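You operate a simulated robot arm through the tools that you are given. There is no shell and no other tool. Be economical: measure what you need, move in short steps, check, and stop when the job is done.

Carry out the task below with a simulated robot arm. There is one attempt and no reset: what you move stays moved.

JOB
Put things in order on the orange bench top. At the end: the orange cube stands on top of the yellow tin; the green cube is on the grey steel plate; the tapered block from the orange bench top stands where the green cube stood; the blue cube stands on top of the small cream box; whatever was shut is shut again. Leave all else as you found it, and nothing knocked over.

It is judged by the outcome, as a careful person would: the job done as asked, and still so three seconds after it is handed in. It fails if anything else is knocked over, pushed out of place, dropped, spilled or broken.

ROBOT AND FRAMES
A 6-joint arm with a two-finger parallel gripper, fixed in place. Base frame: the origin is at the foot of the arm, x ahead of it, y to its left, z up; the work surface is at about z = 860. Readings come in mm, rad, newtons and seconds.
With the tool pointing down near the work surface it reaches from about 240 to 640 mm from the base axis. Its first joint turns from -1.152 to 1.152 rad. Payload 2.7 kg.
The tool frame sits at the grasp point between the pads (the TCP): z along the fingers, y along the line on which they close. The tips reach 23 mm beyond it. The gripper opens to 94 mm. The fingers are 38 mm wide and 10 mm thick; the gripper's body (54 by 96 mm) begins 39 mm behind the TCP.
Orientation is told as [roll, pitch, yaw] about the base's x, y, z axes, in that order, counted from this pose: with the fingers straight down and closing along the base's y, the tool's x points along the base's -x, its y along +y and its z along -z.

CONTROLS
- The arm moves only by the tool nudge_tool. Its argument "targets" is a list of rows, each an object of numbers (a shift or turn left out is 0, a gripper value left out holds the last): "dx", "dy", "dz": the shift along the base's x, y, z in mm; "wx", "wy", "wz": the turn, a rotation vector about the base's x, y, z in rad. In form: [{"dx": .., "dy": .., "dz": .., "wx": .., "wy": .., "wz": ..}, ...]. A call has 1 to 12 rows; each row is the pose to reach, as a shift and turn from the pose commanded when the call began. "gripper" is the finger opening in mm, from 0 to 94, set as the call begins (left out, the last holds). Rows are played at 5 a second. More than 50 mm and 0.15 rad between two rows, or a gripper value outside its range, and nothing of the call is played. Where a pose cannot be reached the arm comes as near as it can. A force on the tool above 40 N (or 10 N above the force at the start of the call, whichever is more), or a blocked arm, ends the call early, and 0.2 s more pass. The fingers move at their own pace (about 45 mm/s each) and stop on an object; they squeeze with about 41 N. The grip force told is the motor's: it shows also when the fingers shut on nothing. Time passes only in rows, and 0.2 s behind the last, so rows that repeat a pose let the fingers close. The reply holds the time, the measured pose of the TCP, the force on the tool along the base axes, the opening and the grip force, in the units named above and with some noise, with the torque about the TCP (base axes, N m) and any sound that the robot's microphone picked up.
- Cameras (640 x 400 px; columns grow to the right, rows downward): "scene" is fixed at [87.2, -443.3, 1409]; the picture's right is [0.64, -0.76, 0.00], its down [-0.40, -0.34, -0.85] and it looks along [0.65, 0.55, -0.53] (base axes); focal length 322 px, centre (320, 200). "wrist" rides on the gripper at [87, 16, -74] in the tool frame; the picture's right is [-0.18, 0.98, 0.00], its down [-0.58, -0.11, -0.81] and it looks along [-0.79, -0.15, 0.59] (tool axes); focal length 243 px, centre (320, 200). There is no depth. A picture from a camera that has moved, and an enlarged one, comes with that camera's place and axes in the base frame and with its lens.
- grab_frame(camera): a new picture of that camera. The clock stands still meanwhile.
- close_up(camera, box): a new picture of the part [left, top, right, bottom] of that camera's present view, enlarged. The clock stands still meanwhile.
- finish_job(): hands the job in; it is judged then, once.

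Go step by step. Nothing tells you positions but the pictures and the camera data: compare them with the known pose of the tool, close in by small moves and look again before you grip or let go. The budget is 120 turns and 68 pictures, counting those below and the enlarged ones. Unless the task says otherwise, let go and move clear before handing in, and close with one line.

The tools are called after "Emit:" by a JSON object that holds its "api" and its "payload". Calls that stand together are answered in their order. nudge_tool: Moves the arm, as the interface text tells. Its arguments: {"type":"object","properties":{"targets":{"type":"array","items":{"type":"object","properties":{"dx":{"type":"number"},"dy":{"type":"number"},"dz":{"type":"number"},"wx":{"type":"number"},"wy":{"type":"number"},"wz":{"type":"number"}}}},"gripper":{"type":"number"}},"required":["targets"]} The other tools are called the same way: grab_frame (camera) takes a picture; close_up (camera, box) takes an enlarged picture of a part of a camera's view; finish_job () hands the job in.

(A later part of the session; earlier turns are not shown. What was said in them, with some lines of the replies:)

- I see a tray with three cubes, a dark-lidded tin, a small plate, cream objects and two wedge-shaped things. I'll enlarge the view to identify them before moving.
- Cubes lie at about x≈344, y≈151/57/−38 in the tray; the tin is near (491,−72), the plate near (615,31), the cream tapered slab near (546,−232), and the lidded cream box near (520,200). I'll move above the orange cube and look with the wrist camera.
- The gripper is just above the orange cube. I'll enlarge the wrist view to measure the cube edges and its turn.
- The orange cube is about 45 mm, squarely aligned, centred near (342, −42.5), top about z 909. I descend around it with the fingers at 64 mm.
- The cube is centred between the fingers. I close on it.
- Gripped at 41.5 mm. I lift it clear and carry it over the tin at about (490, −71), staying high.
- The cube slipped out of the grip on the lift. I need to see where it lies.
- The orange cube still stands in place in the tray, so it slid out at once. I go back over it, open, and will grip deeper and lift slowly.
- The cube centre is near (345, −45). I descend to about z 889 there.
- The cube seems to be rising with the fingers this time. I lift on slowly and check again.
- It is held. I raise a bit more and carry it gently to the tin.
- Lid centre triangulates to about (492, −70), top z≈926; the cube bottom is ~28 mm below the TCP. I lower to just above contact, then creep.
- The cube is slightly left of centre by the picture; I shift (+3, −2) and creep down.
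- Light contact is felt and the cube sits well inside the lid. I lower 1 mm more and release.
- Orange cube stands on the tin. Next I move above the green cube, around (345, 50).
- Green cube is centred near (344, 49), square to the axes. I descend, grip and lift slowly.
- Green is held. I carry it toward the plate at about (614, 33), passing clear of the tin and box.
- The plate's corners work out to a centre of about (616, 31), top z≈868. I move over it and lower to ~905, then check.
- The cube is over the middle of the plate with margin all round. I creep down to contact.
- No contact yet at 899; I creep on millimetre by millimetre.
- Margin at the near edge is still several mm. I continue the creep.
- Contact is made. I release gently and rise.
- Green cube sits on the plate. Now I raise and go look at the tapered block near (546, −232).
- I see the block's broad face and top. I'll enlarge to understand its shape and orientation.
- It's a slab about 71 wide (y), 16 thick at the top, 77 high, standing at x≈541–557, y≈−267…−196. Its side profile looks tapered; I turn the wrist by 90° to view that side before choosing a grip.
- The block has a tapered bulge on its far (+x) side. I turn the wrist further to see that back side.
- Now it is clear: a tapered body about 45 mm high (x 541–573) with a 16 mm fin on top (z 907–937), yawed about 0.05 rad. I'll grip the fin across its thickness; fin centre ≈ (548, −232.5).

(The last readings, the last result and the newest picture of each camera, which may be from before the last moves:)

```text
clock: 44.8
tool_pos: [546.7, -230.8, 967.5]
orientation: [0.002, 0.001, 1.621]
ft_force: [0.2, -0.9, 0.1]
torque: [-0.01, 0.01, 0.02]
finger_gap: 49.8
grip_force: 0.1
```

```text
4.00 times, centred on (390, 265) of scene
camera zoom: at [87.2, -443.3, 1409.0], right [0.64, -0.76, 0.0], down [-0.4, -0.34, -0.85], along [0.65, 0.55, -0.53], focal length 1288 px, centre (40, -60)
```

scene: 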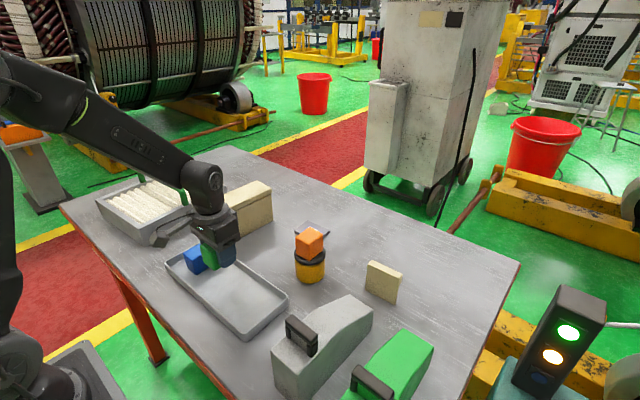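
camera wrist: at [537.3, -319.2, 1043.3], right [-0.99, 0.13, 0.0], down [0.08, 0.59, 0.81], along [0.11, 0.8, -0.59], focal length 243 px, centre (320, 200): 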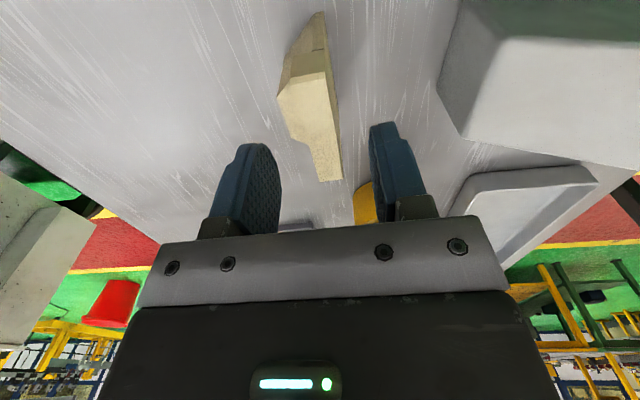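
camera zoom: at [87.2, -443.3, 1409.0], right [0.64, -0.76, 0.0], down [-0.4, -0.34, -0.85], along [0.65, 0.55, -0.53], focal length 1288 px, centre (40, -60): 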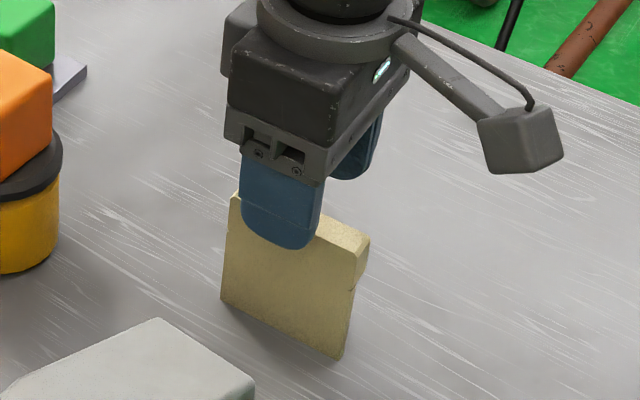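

The fin lies centred between the fingers. I descend to about z 932 and close.

Emit:
{"api": "nudge_tool", "payload": {"targets": [{"dz": -12}, {"dz": -24}, {"dz": -30}, {"dz": -35}, {"dz": -35}]}}

Emit:
{"api": "nudge_tool", "payload": {"targets": [{}, {}, {}, {}, {}, {}], "gripper": 0}}

Emit:
{"api": "nudge_tool", "payload": {"targets": [{"dz": 3}, {"dz": 6}, {"dz": 10}, {"dz": 16}, {"dz": 24}, {"dz": 32}]}}

Emit:
{"api": "close_up", "payload": {"camera": "scene", "box": [330, 215, 450, 315]}}

```text
clock: 46.0
tool_pos: [548.3, -231.2, 932.8]
orientation: [0.002, 0.001, 1.622]
ft_force: [0.3, -0.3, -0.3]
torque: [-0.01, 0.01, 0.01]
finger_gap: 50.1
grip_force: 0.0
```

```text
clock: 47.4
tool_pos: [548.3, -233.0, 934.0]
orientation: [-0.001, 0.001, 1.623]
ft_force: [0.7, -0.3, 1.6]
torque: [0.05, -0.08, -0.03]
finger_gap: 31.2
grip_force: 25.0
```

```text
clock: 48.8
tool_pos: [548.0, -231.4, 966.5]
orientation: [0.002, -0.001, 1.624]
ft_force: [0.1, 0.2, -0.6]
torque: [0.0, -0.01, -0.03]
finger_gap: 31.3
grip_force: 25.3
```

```text
4.00 times, centred on (390, 265) of scene
camera zoom: at [87.2, -443.3, 1409.0], right [0.64, -0.76, 0.0], down [-0.4, -0.34, -0.85], along [0.65, 0.55, -0.53], focal length 1288 px, centre (40, -60)
```

zoom: 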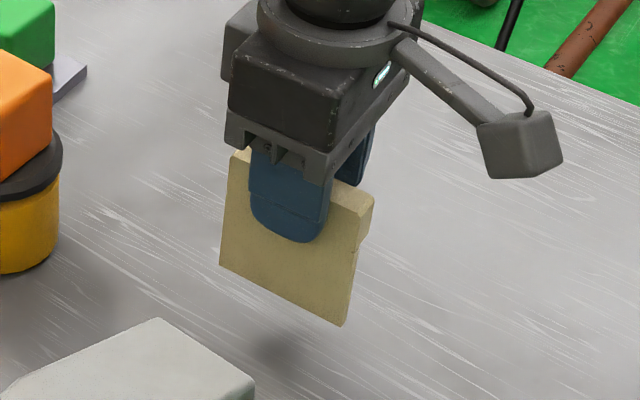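

The block is held (the fingers closed at 31 mm on its body top). I raise it high to clear the orange cube, checking the hold.

Emit:
{"api": "nudge_tool", "payload": {"targets": [{"dz": 8}, {"dz": 18}, {"dz": 30}, {"dz": 42}, {"dz": 54}, {"dz": 66}, {"dz": 78}, {"dz": 90}, {"dz": 100}, {"dz": 105}]}}

Emit:
{"api": "grab_frame", "payload": {"camera": "wrist"}}

```text
clock: 51.0
tool_pos: [547.5, -232.2, 1071.5]
orientation: [0.001, 0.001, 1.623]
ft_force: [0.3, 0.5, -1.2]
torque: [-0.02, -0.01, -0.01]
finger_gap: 31.9
grip_force: 25.0
```

```text
25 pictures are left
camera wrist: at [537.7, -319.5, 1145.5], right [-0.99, 0.13, 0.0], down [0.08, 0.59, 0.81], along [0.11, 0.8, -0.59], focal length 243 px, centre (320, 200)
```

wrist: 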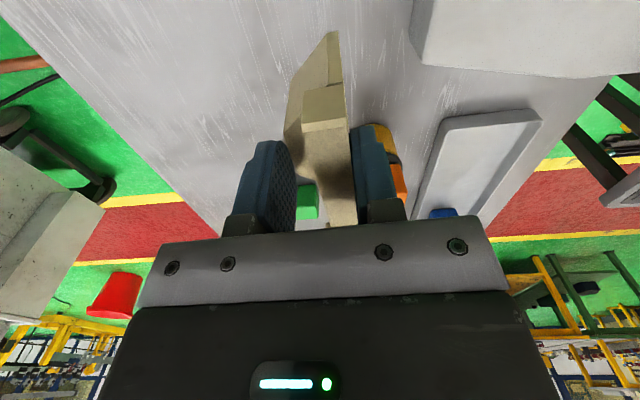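

The block hangs upright. I carry it slowly at this height toward (344, 49), squaring the yaw on the way.

Emit:
{"api": "nudge_tool", "payload": {"targets": [{"dx": -6, "dy": 8}, {"dx": -18, "dy": 25, "wz": -0.01}, {"dx": -34, "dy": 46, "wz": -0.02}, {"dx": -51, "dy": 70, "wz": -0.03}, {"dx": -68, "dy": 93, "wz": -0.04}, {"dx": -85, "dy": 117, "wz": -0.053}, {"dx": -102, "dy": 140, "wz": -0.053}, {"dx": -119, "dy": 164, "wz": -0.053}, {"dx": -136, "dy": 187, "wz": -0.053}, {"dx": -153, "dy": 211, "wz": -0.053}, {"dx": -166, "dy": 229, "wz": -0.053}, {"dx": -172, "dy": 237, "wz": -0.053}]}}

Emit:
{"api": "nudge_tool", "payload": {"targets": [{"dx": -8, "dy": 10}, {"dx": -20, "dy": 26}, {"dx": -29, "dy": 39}, {"dx": -32, "dy": 44}, {"dx": -32, "dy": 44, "dz": -15}, {"dx": -32, "dy": 44, "dz": -32}, {"dx": -32, "dy": 44, "dz": -50}, {"dx": -32, "dy": 44, "dz": -68}, {"dx": -32, "dy": 44, "dz": -84}, {"dx": -32, "dy": 44, "dz": -92}, {"dx": -32, "dy": 44, "dz": -92}]}}

Emit:
{"api": "close_up", "payload": {"camera": "scene", "box": [150, 200, 310, 350]}}

Emit:
{"api": "grab_frame", "payload": {"camera": "wrist"}}

```text
clock: 53.6
tool_pos: [376.4, 6.2, 1071.6]
orientation: [0.0, 0.0, 1.571]
ft_force: [0.0, -0.4, -1.8]
torque: [-0.03, -0.05, -0.02]
finger_gap: 31.5
grip_force: 25.1
```

```text
clock: 56.0
tool_pos: [345.5, 48.2, 977.6]
orientation: [0.002, -0.001, 1.571]
ft_force: [-0.4, 0.2, -1.0]
torque: [0.03, 0.02, 0.02]
finger_gap: 31.5
grip_force: 24.9
```

```text
2.67 times, centred on (230, 275) of scene
camera zoom: at [87.2, -443.3, 1409.0], right [0.64, -0.76, 0.0], down [-0.4, -0.34, -0.85], along [0.65, 0.55, -0.53], focal length 859 px, centre (560, 0)
```

zoom: 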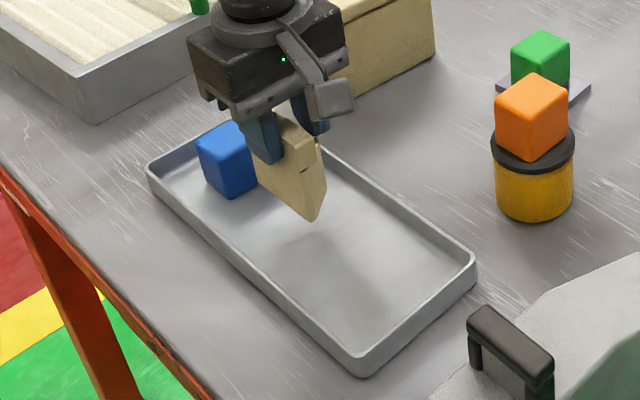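

```text
23 pictures are left
camera wrist: at [329.0, -37.5, 1052.9], right [-0.98, 0.18, 0.0], down [0.11, 0.58, 0.81], along [0.15, 0.79, -0.59], focal length 243 px, centre (320, 200)
```

wrist: 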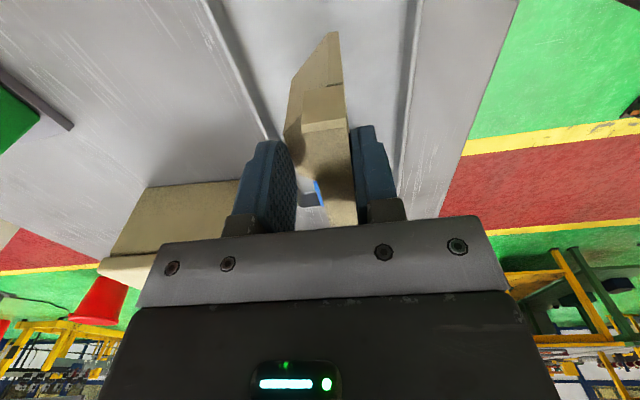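

Position looks right over the green cube's old spot. I lower to about 945 and then creep to contact.

Emit:
{"api": "nudge_tool", "payload": {"targets": [{"dx": -1, "dy": 1, "dz": -8}, {"dx": -1, "dy": 1, "dz": -18}, {"dx": -1, "dy": 1, "dz": -27}, {"dx": -1, "dy": 1, "dz": -34}, {"dx": -1, "dy": 1, "dz": -36}, {"dx": -1, "dy": 1, "dz": -37}]}}

Emit:
{"api": "nudge_tool", "payload": {"targets": [{"dz": -1}, {"dz": -1}]}}

Emit:
{"api": "nudge_tool", "payload": {"targets": [{"dz": -1}, {"dz": -1}]}}

```text
clock: 57.4
tool_pos: [344.0, 49.1, 942.3]
orientation: [0.002, 0.0, 1.57]
ft_force: [0.2, -0.1, -1.7]
torque: [0.03, 0.04, 0.02]
finger_gap: 31.3
grip_force: 25.0
```

```text
clock: 58.0
tool_pos: [344.0, 50.3, 939.9]
orientation: [0.002, 0.0, 1.571]
ft_force: [-0.9, 1.0, -0.3]
torque: [0.02, 0.01, -0.01]
finger_gap: 31.4
grip_force: 25.1
```

```text
clock: 58.6
tool_pos: [344.1, 51.4, 939.8]
orientation: [-0.002, 0.001, 1.569]
ft_force: [-0.7, -0.3, 0.6]
torque: [-0.03, -0.01, -0.01]
finger_gap: 31.4
grip_force: 24.7
```

Emit:
{"api": "nudge_tool", "payload": {"targets": [{"dz": -1}, {"dz": -1}]}}

Emit:
{"api": "nudge_tool", "payload": {"targets": [{"dz": -1}, {"dz": -1}]}}

Emit:
{"api": "close_up", "payload": {"camera": "scene", "box": [180, 230, 270, 290]}}

```text
clock: 59.2
tool_pos: [343.7, 50.6, 939.5]
orientation: [-0.001, -0.002, 1.571]
ft_force: [-5.6, 0.7, 16.8]
torque: [0.01, 0.08, -0.04]
finger_gap: 31.5
grip_force: 25.1
```

```text
clock: 59.8
tool_pos: [344.2, 50.8, 939.2]
orientation: [-0.002, -0.001, 1.572]
ft_force: [-5.7, 0.4, 23.3]
torque: [0.01, 0.05, 0.0]
finger_gap: 31.7
grip_force: 24.8
```

```text
6.67 times, centred on (225, 260) of scene
camera zoom: at [86.8, -443.3, 1409.0], right [0.64, -0.76, 0.0], down [-0.4, -0.34, -0.85], along [0.65, 0.55, -0.53], focal length 2147 px, centre (953, -200)
```

zoom: 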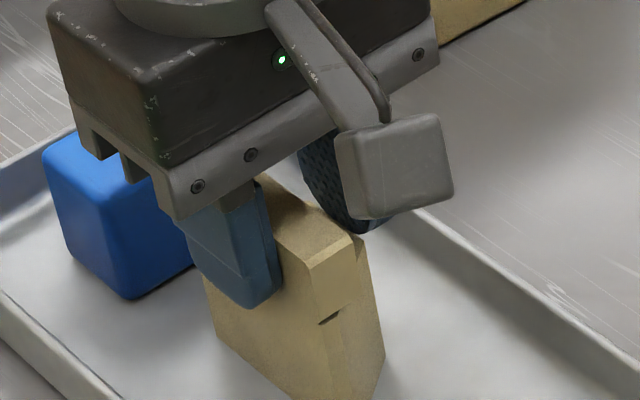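

The block is on the tray floor. I open and lift away.

Emit:
{"api": "nudge_tool", "payload": {"targets": [{"dz": 1}, {"dz": 1}, {"dz": 1}], "gripper": 52}}

Emit:
{"api": "nudge_tool", "payload": {"targets": [{"dz": 15}, {"dz": 40}, {"dz": 75}, {"dz": 110}, {"dz": 110}]}}

Emit:
{"api": "close_up", "payload": {"camera": "scene", "box": [150, 200, 310, 350]}}

Emit:
{"api": "grab_frame", "payload": {"camera": "wrist"}}

```text
clock: 60.6
tool_pos: [344.1, 49.2, 938.6]
orientation: [0.003, 0.0, 1.571]
ft_force: [0.4, 0.1, 0.2]
torque: [0.0, 0.01, 0.0]
finger_gap: 52.2
grip_force: 0.0
```

```text
clock: 61.8
tool_pos: [342.7, 50.0, 1050.5]
orientation: [0.002, -0.002, 1.57]
ft_force: [0.9, -0.3, -0.5]
torque: [0.03, 0.01, -0.01]
finger_gap: 51.8
grip_force: 0.2
```

```text
2.67 times, centred on (230, 275) of scene
camera zoom: at [87.2, -443.3, 1409.0], right [0.64, -0.76, 0.0], down [-0.4, -0.34, -0.85], along [0.65, 0.55, -0.53], focal length 859 px, centre (560, 0)
```

zoom: 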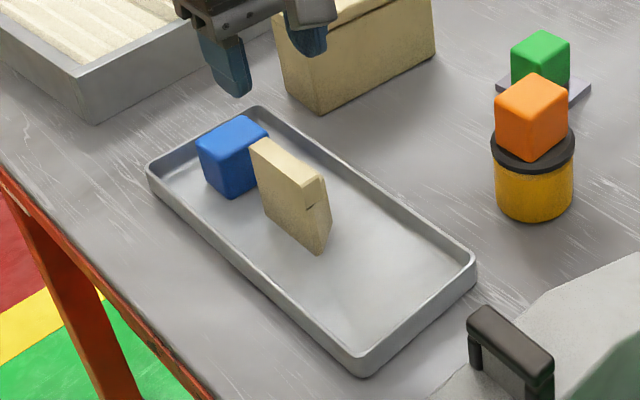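

```text
20 pictures are left
camera wrist: at [328.0, -37.1, 1123.9], right [-0.98, 0.18, 0.0], down [0.11, 0.58, 0.81], along [0.15, 0.79, -0.59], focal length 243 px, centre (320, 200)
```

wrist: 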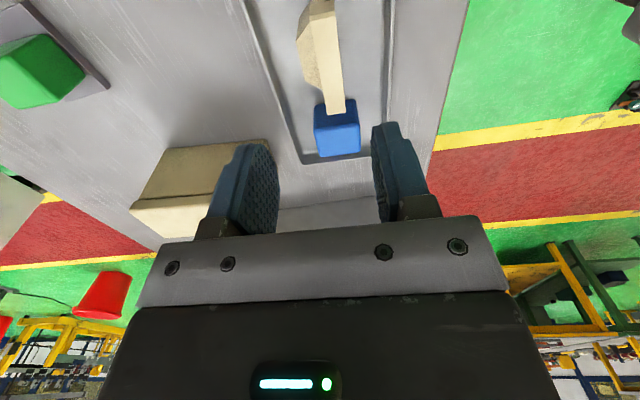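

The tapered block stands in the tray. I turn the wrist back and go above the blue cube near (344, 143).

Emit:
{"api": "nudge_tool", "payload": {"targets": [{"wz": -0.14}, {"dy": 5, "wz": -0.28}, {"dy": 15, "wz": -0.42}, {"dy": 25, "wz": -0.56}, {"dy": 35, "wz": -0.7}, {"dy": 45, "wz": -0.84}, {"dy": 55, "wz": -0.98}, {"dy": 65, "wz": -1.12}, {"dy": 75, "wz": -1.26}, {"dy": 85, "wz": -1.4}, {"dy": 93, "wz": -1.53}, {"dy": 93, "wz": -1.571}], "gripper": 64}}

Emit:
{"api": "nudge_tool", "payload": {"targets": [{"dz": -40}, {"dz": -70}, {"dz": -70}]}}

Emit:
{"api": "close_up", "payload": {"camera": "wrist", "box": [160, 0, 480, 200]}}

```text
clock: 64.4
tool_pos: [342.3, 142.5, 1049.8]
orientation: [0.002, -0.001, -0.003]
ft_force: [-0.9, 0.1, -0.8]
torque: [0.04, 0.01, 0.01]
finger_gap: 64.0
grip_force: 0.0
```

```text
clock: 65.2
tool_pos: [344.3, 143.9, 978.6]
orientation: [0.0, -0.002, -0.001]
ft_force: [1.1, 0.1, 0.2]
torque: [-0.01, 0.01, 0.04]
finger_gap: 64.0
grip_force: 0.1
```

```text
2.00 times, centred on (320, 100) of wrist
camera zoom: at [258.2, 159.3, 1052.9], right [0.18, 0.98, 0.0], down [0.58, -0.11, 0.81], along [0.79, -0.15, -0.59], focal length 485 px, centre (320, 400)
```

zoom: 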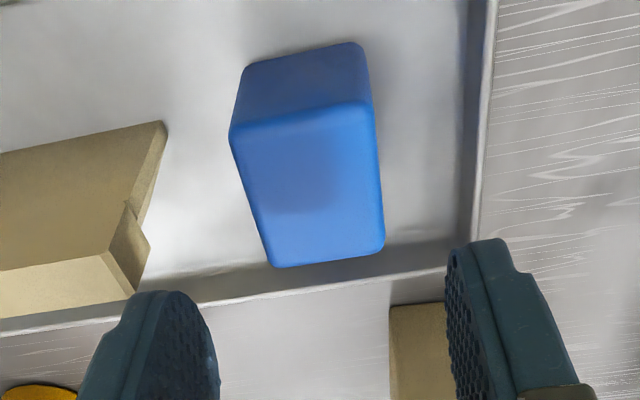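

Blue cube centre ≈ (344, 141.5). I descend with clearance to the tapered block, grip and lift slowly.

Emit:
{"api": "nudge_tool", "payload": {"targets": [{"dy": -2, "dz": -35}, {"dy": -2, "dz": -65}, {"dy": -2, "dz": -81}, {"dy": -2, "dz": -87}, {"dy": -2, "dz": -87}], "gripper": 62}}

Emit:
{"api": "nudge_tool", "payload": {"targets": [{}, {}, {}, {}, {}], "gripper": 0}}

Emit:
{"api": "nudge_tool", "payload": {"targets": [{"dz": 3}, {"dz": 6}, {"dz": 10}, {"dz": 18}, {"dz": 28}, {"dz": 40}, {"dz": 54}, {"dz": 70}, {"dz": 86}, {"dz": 102}, {"dz": 118}, {"dz": 130}]}}

Emit:
{"api": "grab_frame", "payload": {"camera": "wrist"}}

```text
clock: 66.4
tool_pos: [343.9, 141.1, 892.0]
orientation: [0.002, -0.001, 0.001]
ft_force: [0.9, -0.6, 0.1]
torque: [0.04, 0.0, -0.02]
finger_gap: 62.0
grip_force: 0.0
```

```text
clock: 67.6
tool_pos: [342.6, 140.5, 892.1]
orientation: [0.0, 0.001, 0.0]
ft_force: [0.6, 0.5, -0.6]
torque: [-0.02, 0.0, -0.01]
finger_gap: 41.3
grip_force: 41.3
```

```text
clock: 70.2
tool_pos: [343.0, 141.7, 1022.3]
orientation: [0.003, -0.001, -0.003]
ft_force: [-1.4, -0.4, 0.1]
torque: [-0.02, -0.01, -0.01]
finger_gap: 41.2
grip_force: 41.4
```

```text
18 pictures are left
camera wrist: at [257.8, 157.2, 1096.1], right [0.18, 0.98, 0.0], down [0.58, -0.11, 0.81], along [0.79, -0.15, -0.59], focal length 243 px, centre (320, 200)
```

wrist: 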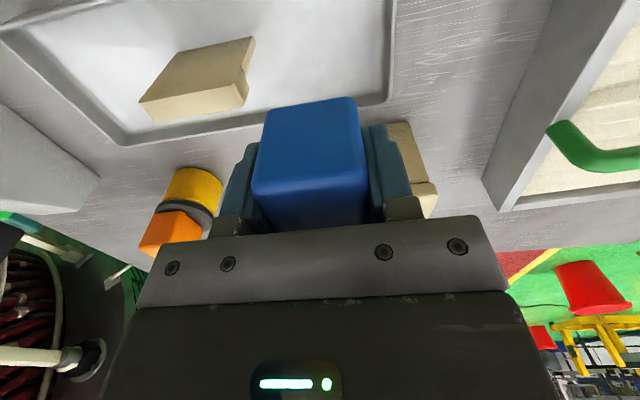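

Blue is held. The box lid spans roughly x 450–602, y 167–248, top z≈953, so I carry the cube to about (524, 206) at this height.

Emit:
{"api": "nudge_tool", "payload": {"targets": [{"dx": 7, "dy": 2}, {"dx": 22, "dy": 8}, {"dx": 43, "dy": 15}, {"dx": 65, "dy": 23}, {"dx": 87, "dy": 31}, {"dx": 109, "dy": 39}, {"dx": 131, "dy": 46}, {"dx": 153, "dy": 54}, {"dx": 171, "dy": 61}, {"dx": 181, "dy": 64}, {"dx": 181, "dy": 64}]}}

Emit:
{"api": "grab_frame", "payload": {"camera": "wrist"}}

Emit:
{"api": "close_up", "payload": {"camera": "scene", "box": [190, 150, 310, 250]}}

```text
clock: 72.6
tool_pos: [525.2, 204.2, 1023.0]
orientation: [0.001, 0.0, -0.002]
ft_force: [1.3, 0.2, -1.6]
torque: [0.0, 0.0, 0.01]
finger_gap: 41.5
grip_force: 40.8
```

```text
17 pictures are left
camera wrist: at [439.5, 221.3, 1096.2], right [0.18, 0.98, 0.0], down [0.58, -0.11, 0.81], along [0.79, -0.15, -0.59], focal length 243 px, centre (320, 200)
```

wrist: 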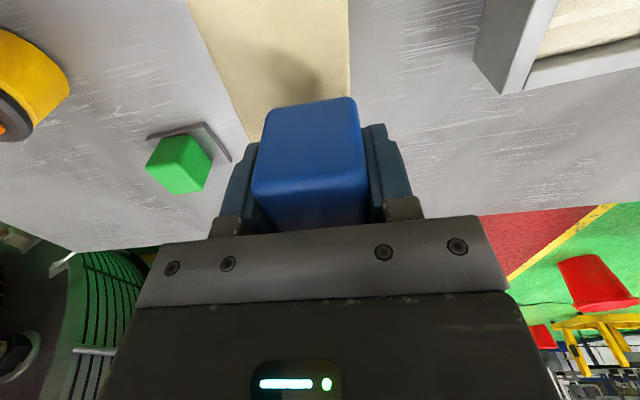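

```text
4.00 times, centred on (250, 200) of scene
camera zoom: at [87.3, -443.3, 1409.0], right [0.64, -0.76, 0.0], down [-0.4, -0.34, -0.85], along [0.65, 0.55, -0.53], focal length 1288 px, centre (600, 200)
```

zoom: 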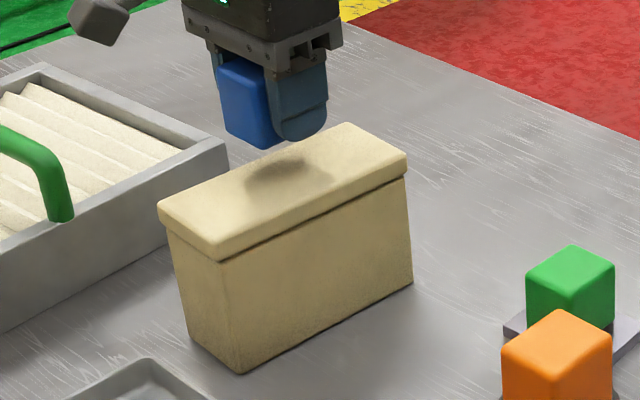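

A sharper measurement puts the lid centre at about (518, 193), top z≈962. I shift there and lower to about 998.

Emit:
{"api": "nudge_tool", "payload": {"targets": [{"dx": -3, "dy": -5}, {"dx": -6, "dy": -11}, {"dx": -6, "dy": -11, "dz": -10}, {"dx": -6, "dy": -11, "dz": -20}, {"dx": -6, "dy": -11, "dz": -25}, {"dx": -6, "dy": -11, "dz": -25}]}}

Emit:
{"api": "close_up", "payload": {"camera": "wrist", "box": [160, 0, 480, 200]}}

Emit:
{"api": "close_up", "payload": {"camera": "scene", "box": [190, 150, 310, 250]}}

```text
clock: 74.0
tool_pos: [517.7, 193.5, 996.9]
orientation: [0.0, 0.001, -0.001]
ft_force: [-0.5, 0.1, -2.5]
torque: [0.01, 0.0, -0.01]
finger_gap: 41.4
grip_force: 40.4
```

```text
2.00 times, centred on (320, 100) of wrist
camera zoom: at [433.0, 210.0, 1071.1], right [0.18, 0.98, 0.0], down [0.58, -0.11, 0.81], along [0.79, -0.15, -0.59], focal length 485 px, centre (320, 400)
```

zoom: 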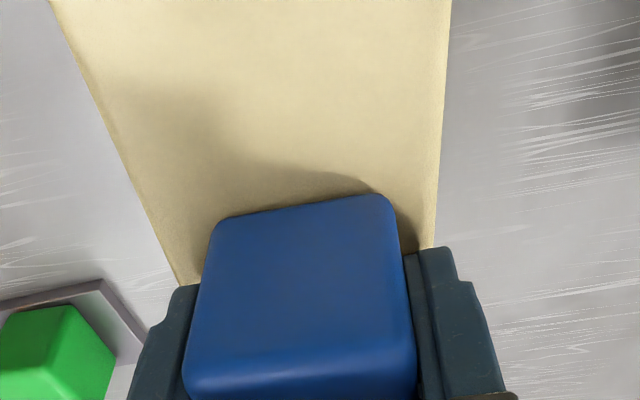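

```text
4.00 times, centred on (250, 200) of scene
camera zoom: at [87.2, -443.3, 1409.0], right [0.64, -0.76, 0.0], down [-0.4, -0.34, -0.85], along [0.65, 0.55, -0.53], focal length 1288 px, centre (600, 200)
```

zoom: 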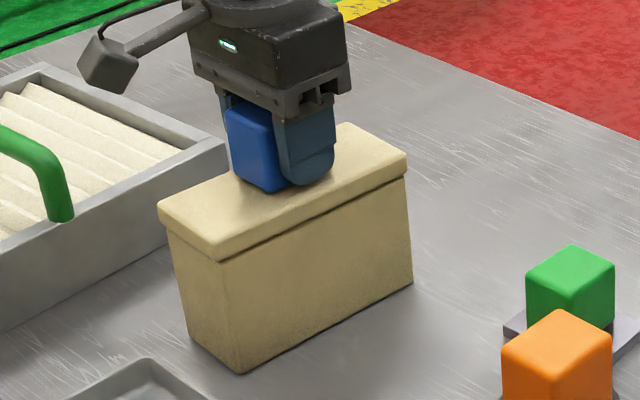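

The cube is well centred over the lid. I creep down.

Emit:
{"api": "nudge_tool", "payload": {"targets": [{"dz": -1}, {"dz": -2}, {"dz": -3}, {"dz": -3}]}}

Emit:
{"api": "nudge_tool", "payload": {"targets": [{"dz": -1}, {"dz": -1}]}}

Emit:
{"api": "nudge_tool", "payload": {"targets": [{"dz": -1}, {"dz": -1}]}}

```text
clock: 75.0
tool_pos: [519.1, 195.6, 995.6]
orientation: [0.002, -0.006, -0.001]
ft_force: [-2.3, -2.8, 17.0]
torque: [-0.19, 0.48, 0.06]
finger_gap: 41.4
grip_force: 41.7
```

```text
clock: 75.6
tool_pos: [518.8, 194.1, 996.1]
orientation: [0.004, -0.008, 0.0]
ft_force: [-0.5, -3.6, 28.0]
torque: [-0.27, 0.71, 0.01]
finger_gap: 41.6
grip_force: 40.9
```

```text
clock: 76.2
tool_pos: [518.7, 194.6, 995.6]
orientation: [0.003, -0.01, -0.001]
ft_force: [-0.9, -1.4, 32.2]
torque: [-0.26, 0.79, 0.0]
finger_gap: 41.5
grip_force: 41.1
```

Contact came at about 996. I unload the pressure, then release and rise.

Emit:
{"api": "nudge_tool", "payload": {"targets": [{"dz": 1}, {"dz": 2.5}, {"dz": 3}, {"dz": 3}]}}

Emit:
{"api": "nudge_tool", "payload": {"targets": [{}, {}, {}], "gripper": 60}}

Emit:
{"api": "nudge_tool", "payload": {"targets": [{"dz": 10}, {"dz": 35}, {"dz": 70}, {"dz": 110}, {"dz": 110}]}}

Emit:
{"api": "grab_frame", "payload": {"camera": "scene"}}

Emit:
{"api": "close_up", "payload": {"camera": "scene", "box": [160, 150, 420, 340]}}

```text
clock: 77.2
tool_pos: [517.9, 193.8, 994.9]
orientation: [0.0, -0.003, 0.0]
ft_force: [6.3, 0.7, 15.0]
torque: [0.01, -0.23, 0.02]
finger_gap: 41.4
grip_force: 41.1
```

```text
clock: 78.0
tool_pos: [518.1, 195.2, 994.7]
orientation: [0.001, 0.0, 0.001]
ft_force: [0.6, 0.0, 0.6]
torque: [0.01, 0.04, -0.02]
finger_gap: 60.0
grip_force: 0.1
```

```text
clock: 79.2
tool_pos: [518.7, 194.2, 1104.5]
orientation: [-0.001, 0.0, -0.001]
ft_force: [-0.1, -0.2, -0.7]
torque: [-0.01, 0.01, 0.01]
finger_gap: 60.1
grip_force: 0.0
```

```text
13 pictures are left
```

scene: 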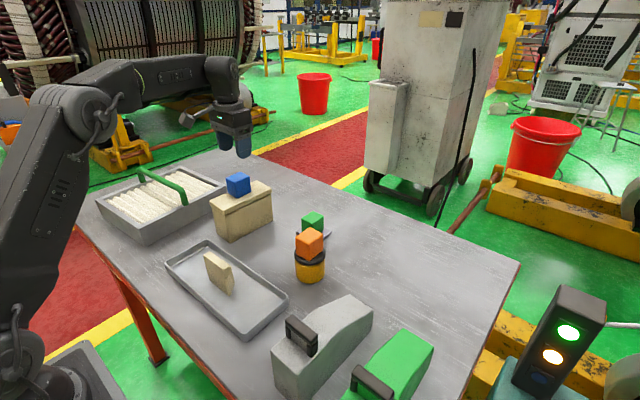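

```text
2.11 times, centred on (290, 245) of scene
camera zoom: at [87.2, -443.3, 1409.0], right [0.64, -0.76, 0.0], down [-0.4, -0.34, -0.85], along [0.65, 0.55, -0.53], focal length 678 px, centre (383, 105)
```

zoom: 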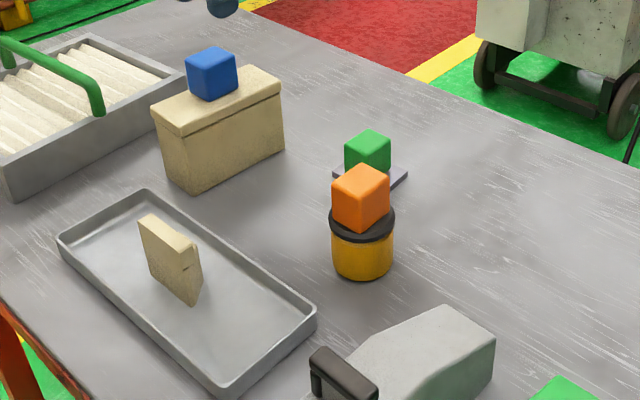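

All four pieces are in place, the box lid is still shut, and nothing else has moved. The gripper is open and clear, so I hand in.

Emit:
{"api": "finish_job", "payload": {}}

```text
The job is handed in.
```

The job is handed in: the orange cube is on the yellow tin, the green cube on the steel plate, the tapered block where the green cube stood, and the blue cube on the cream box, which stayed shut; on the first try the orange cube slipped from the grip but stayed standing in the tray.
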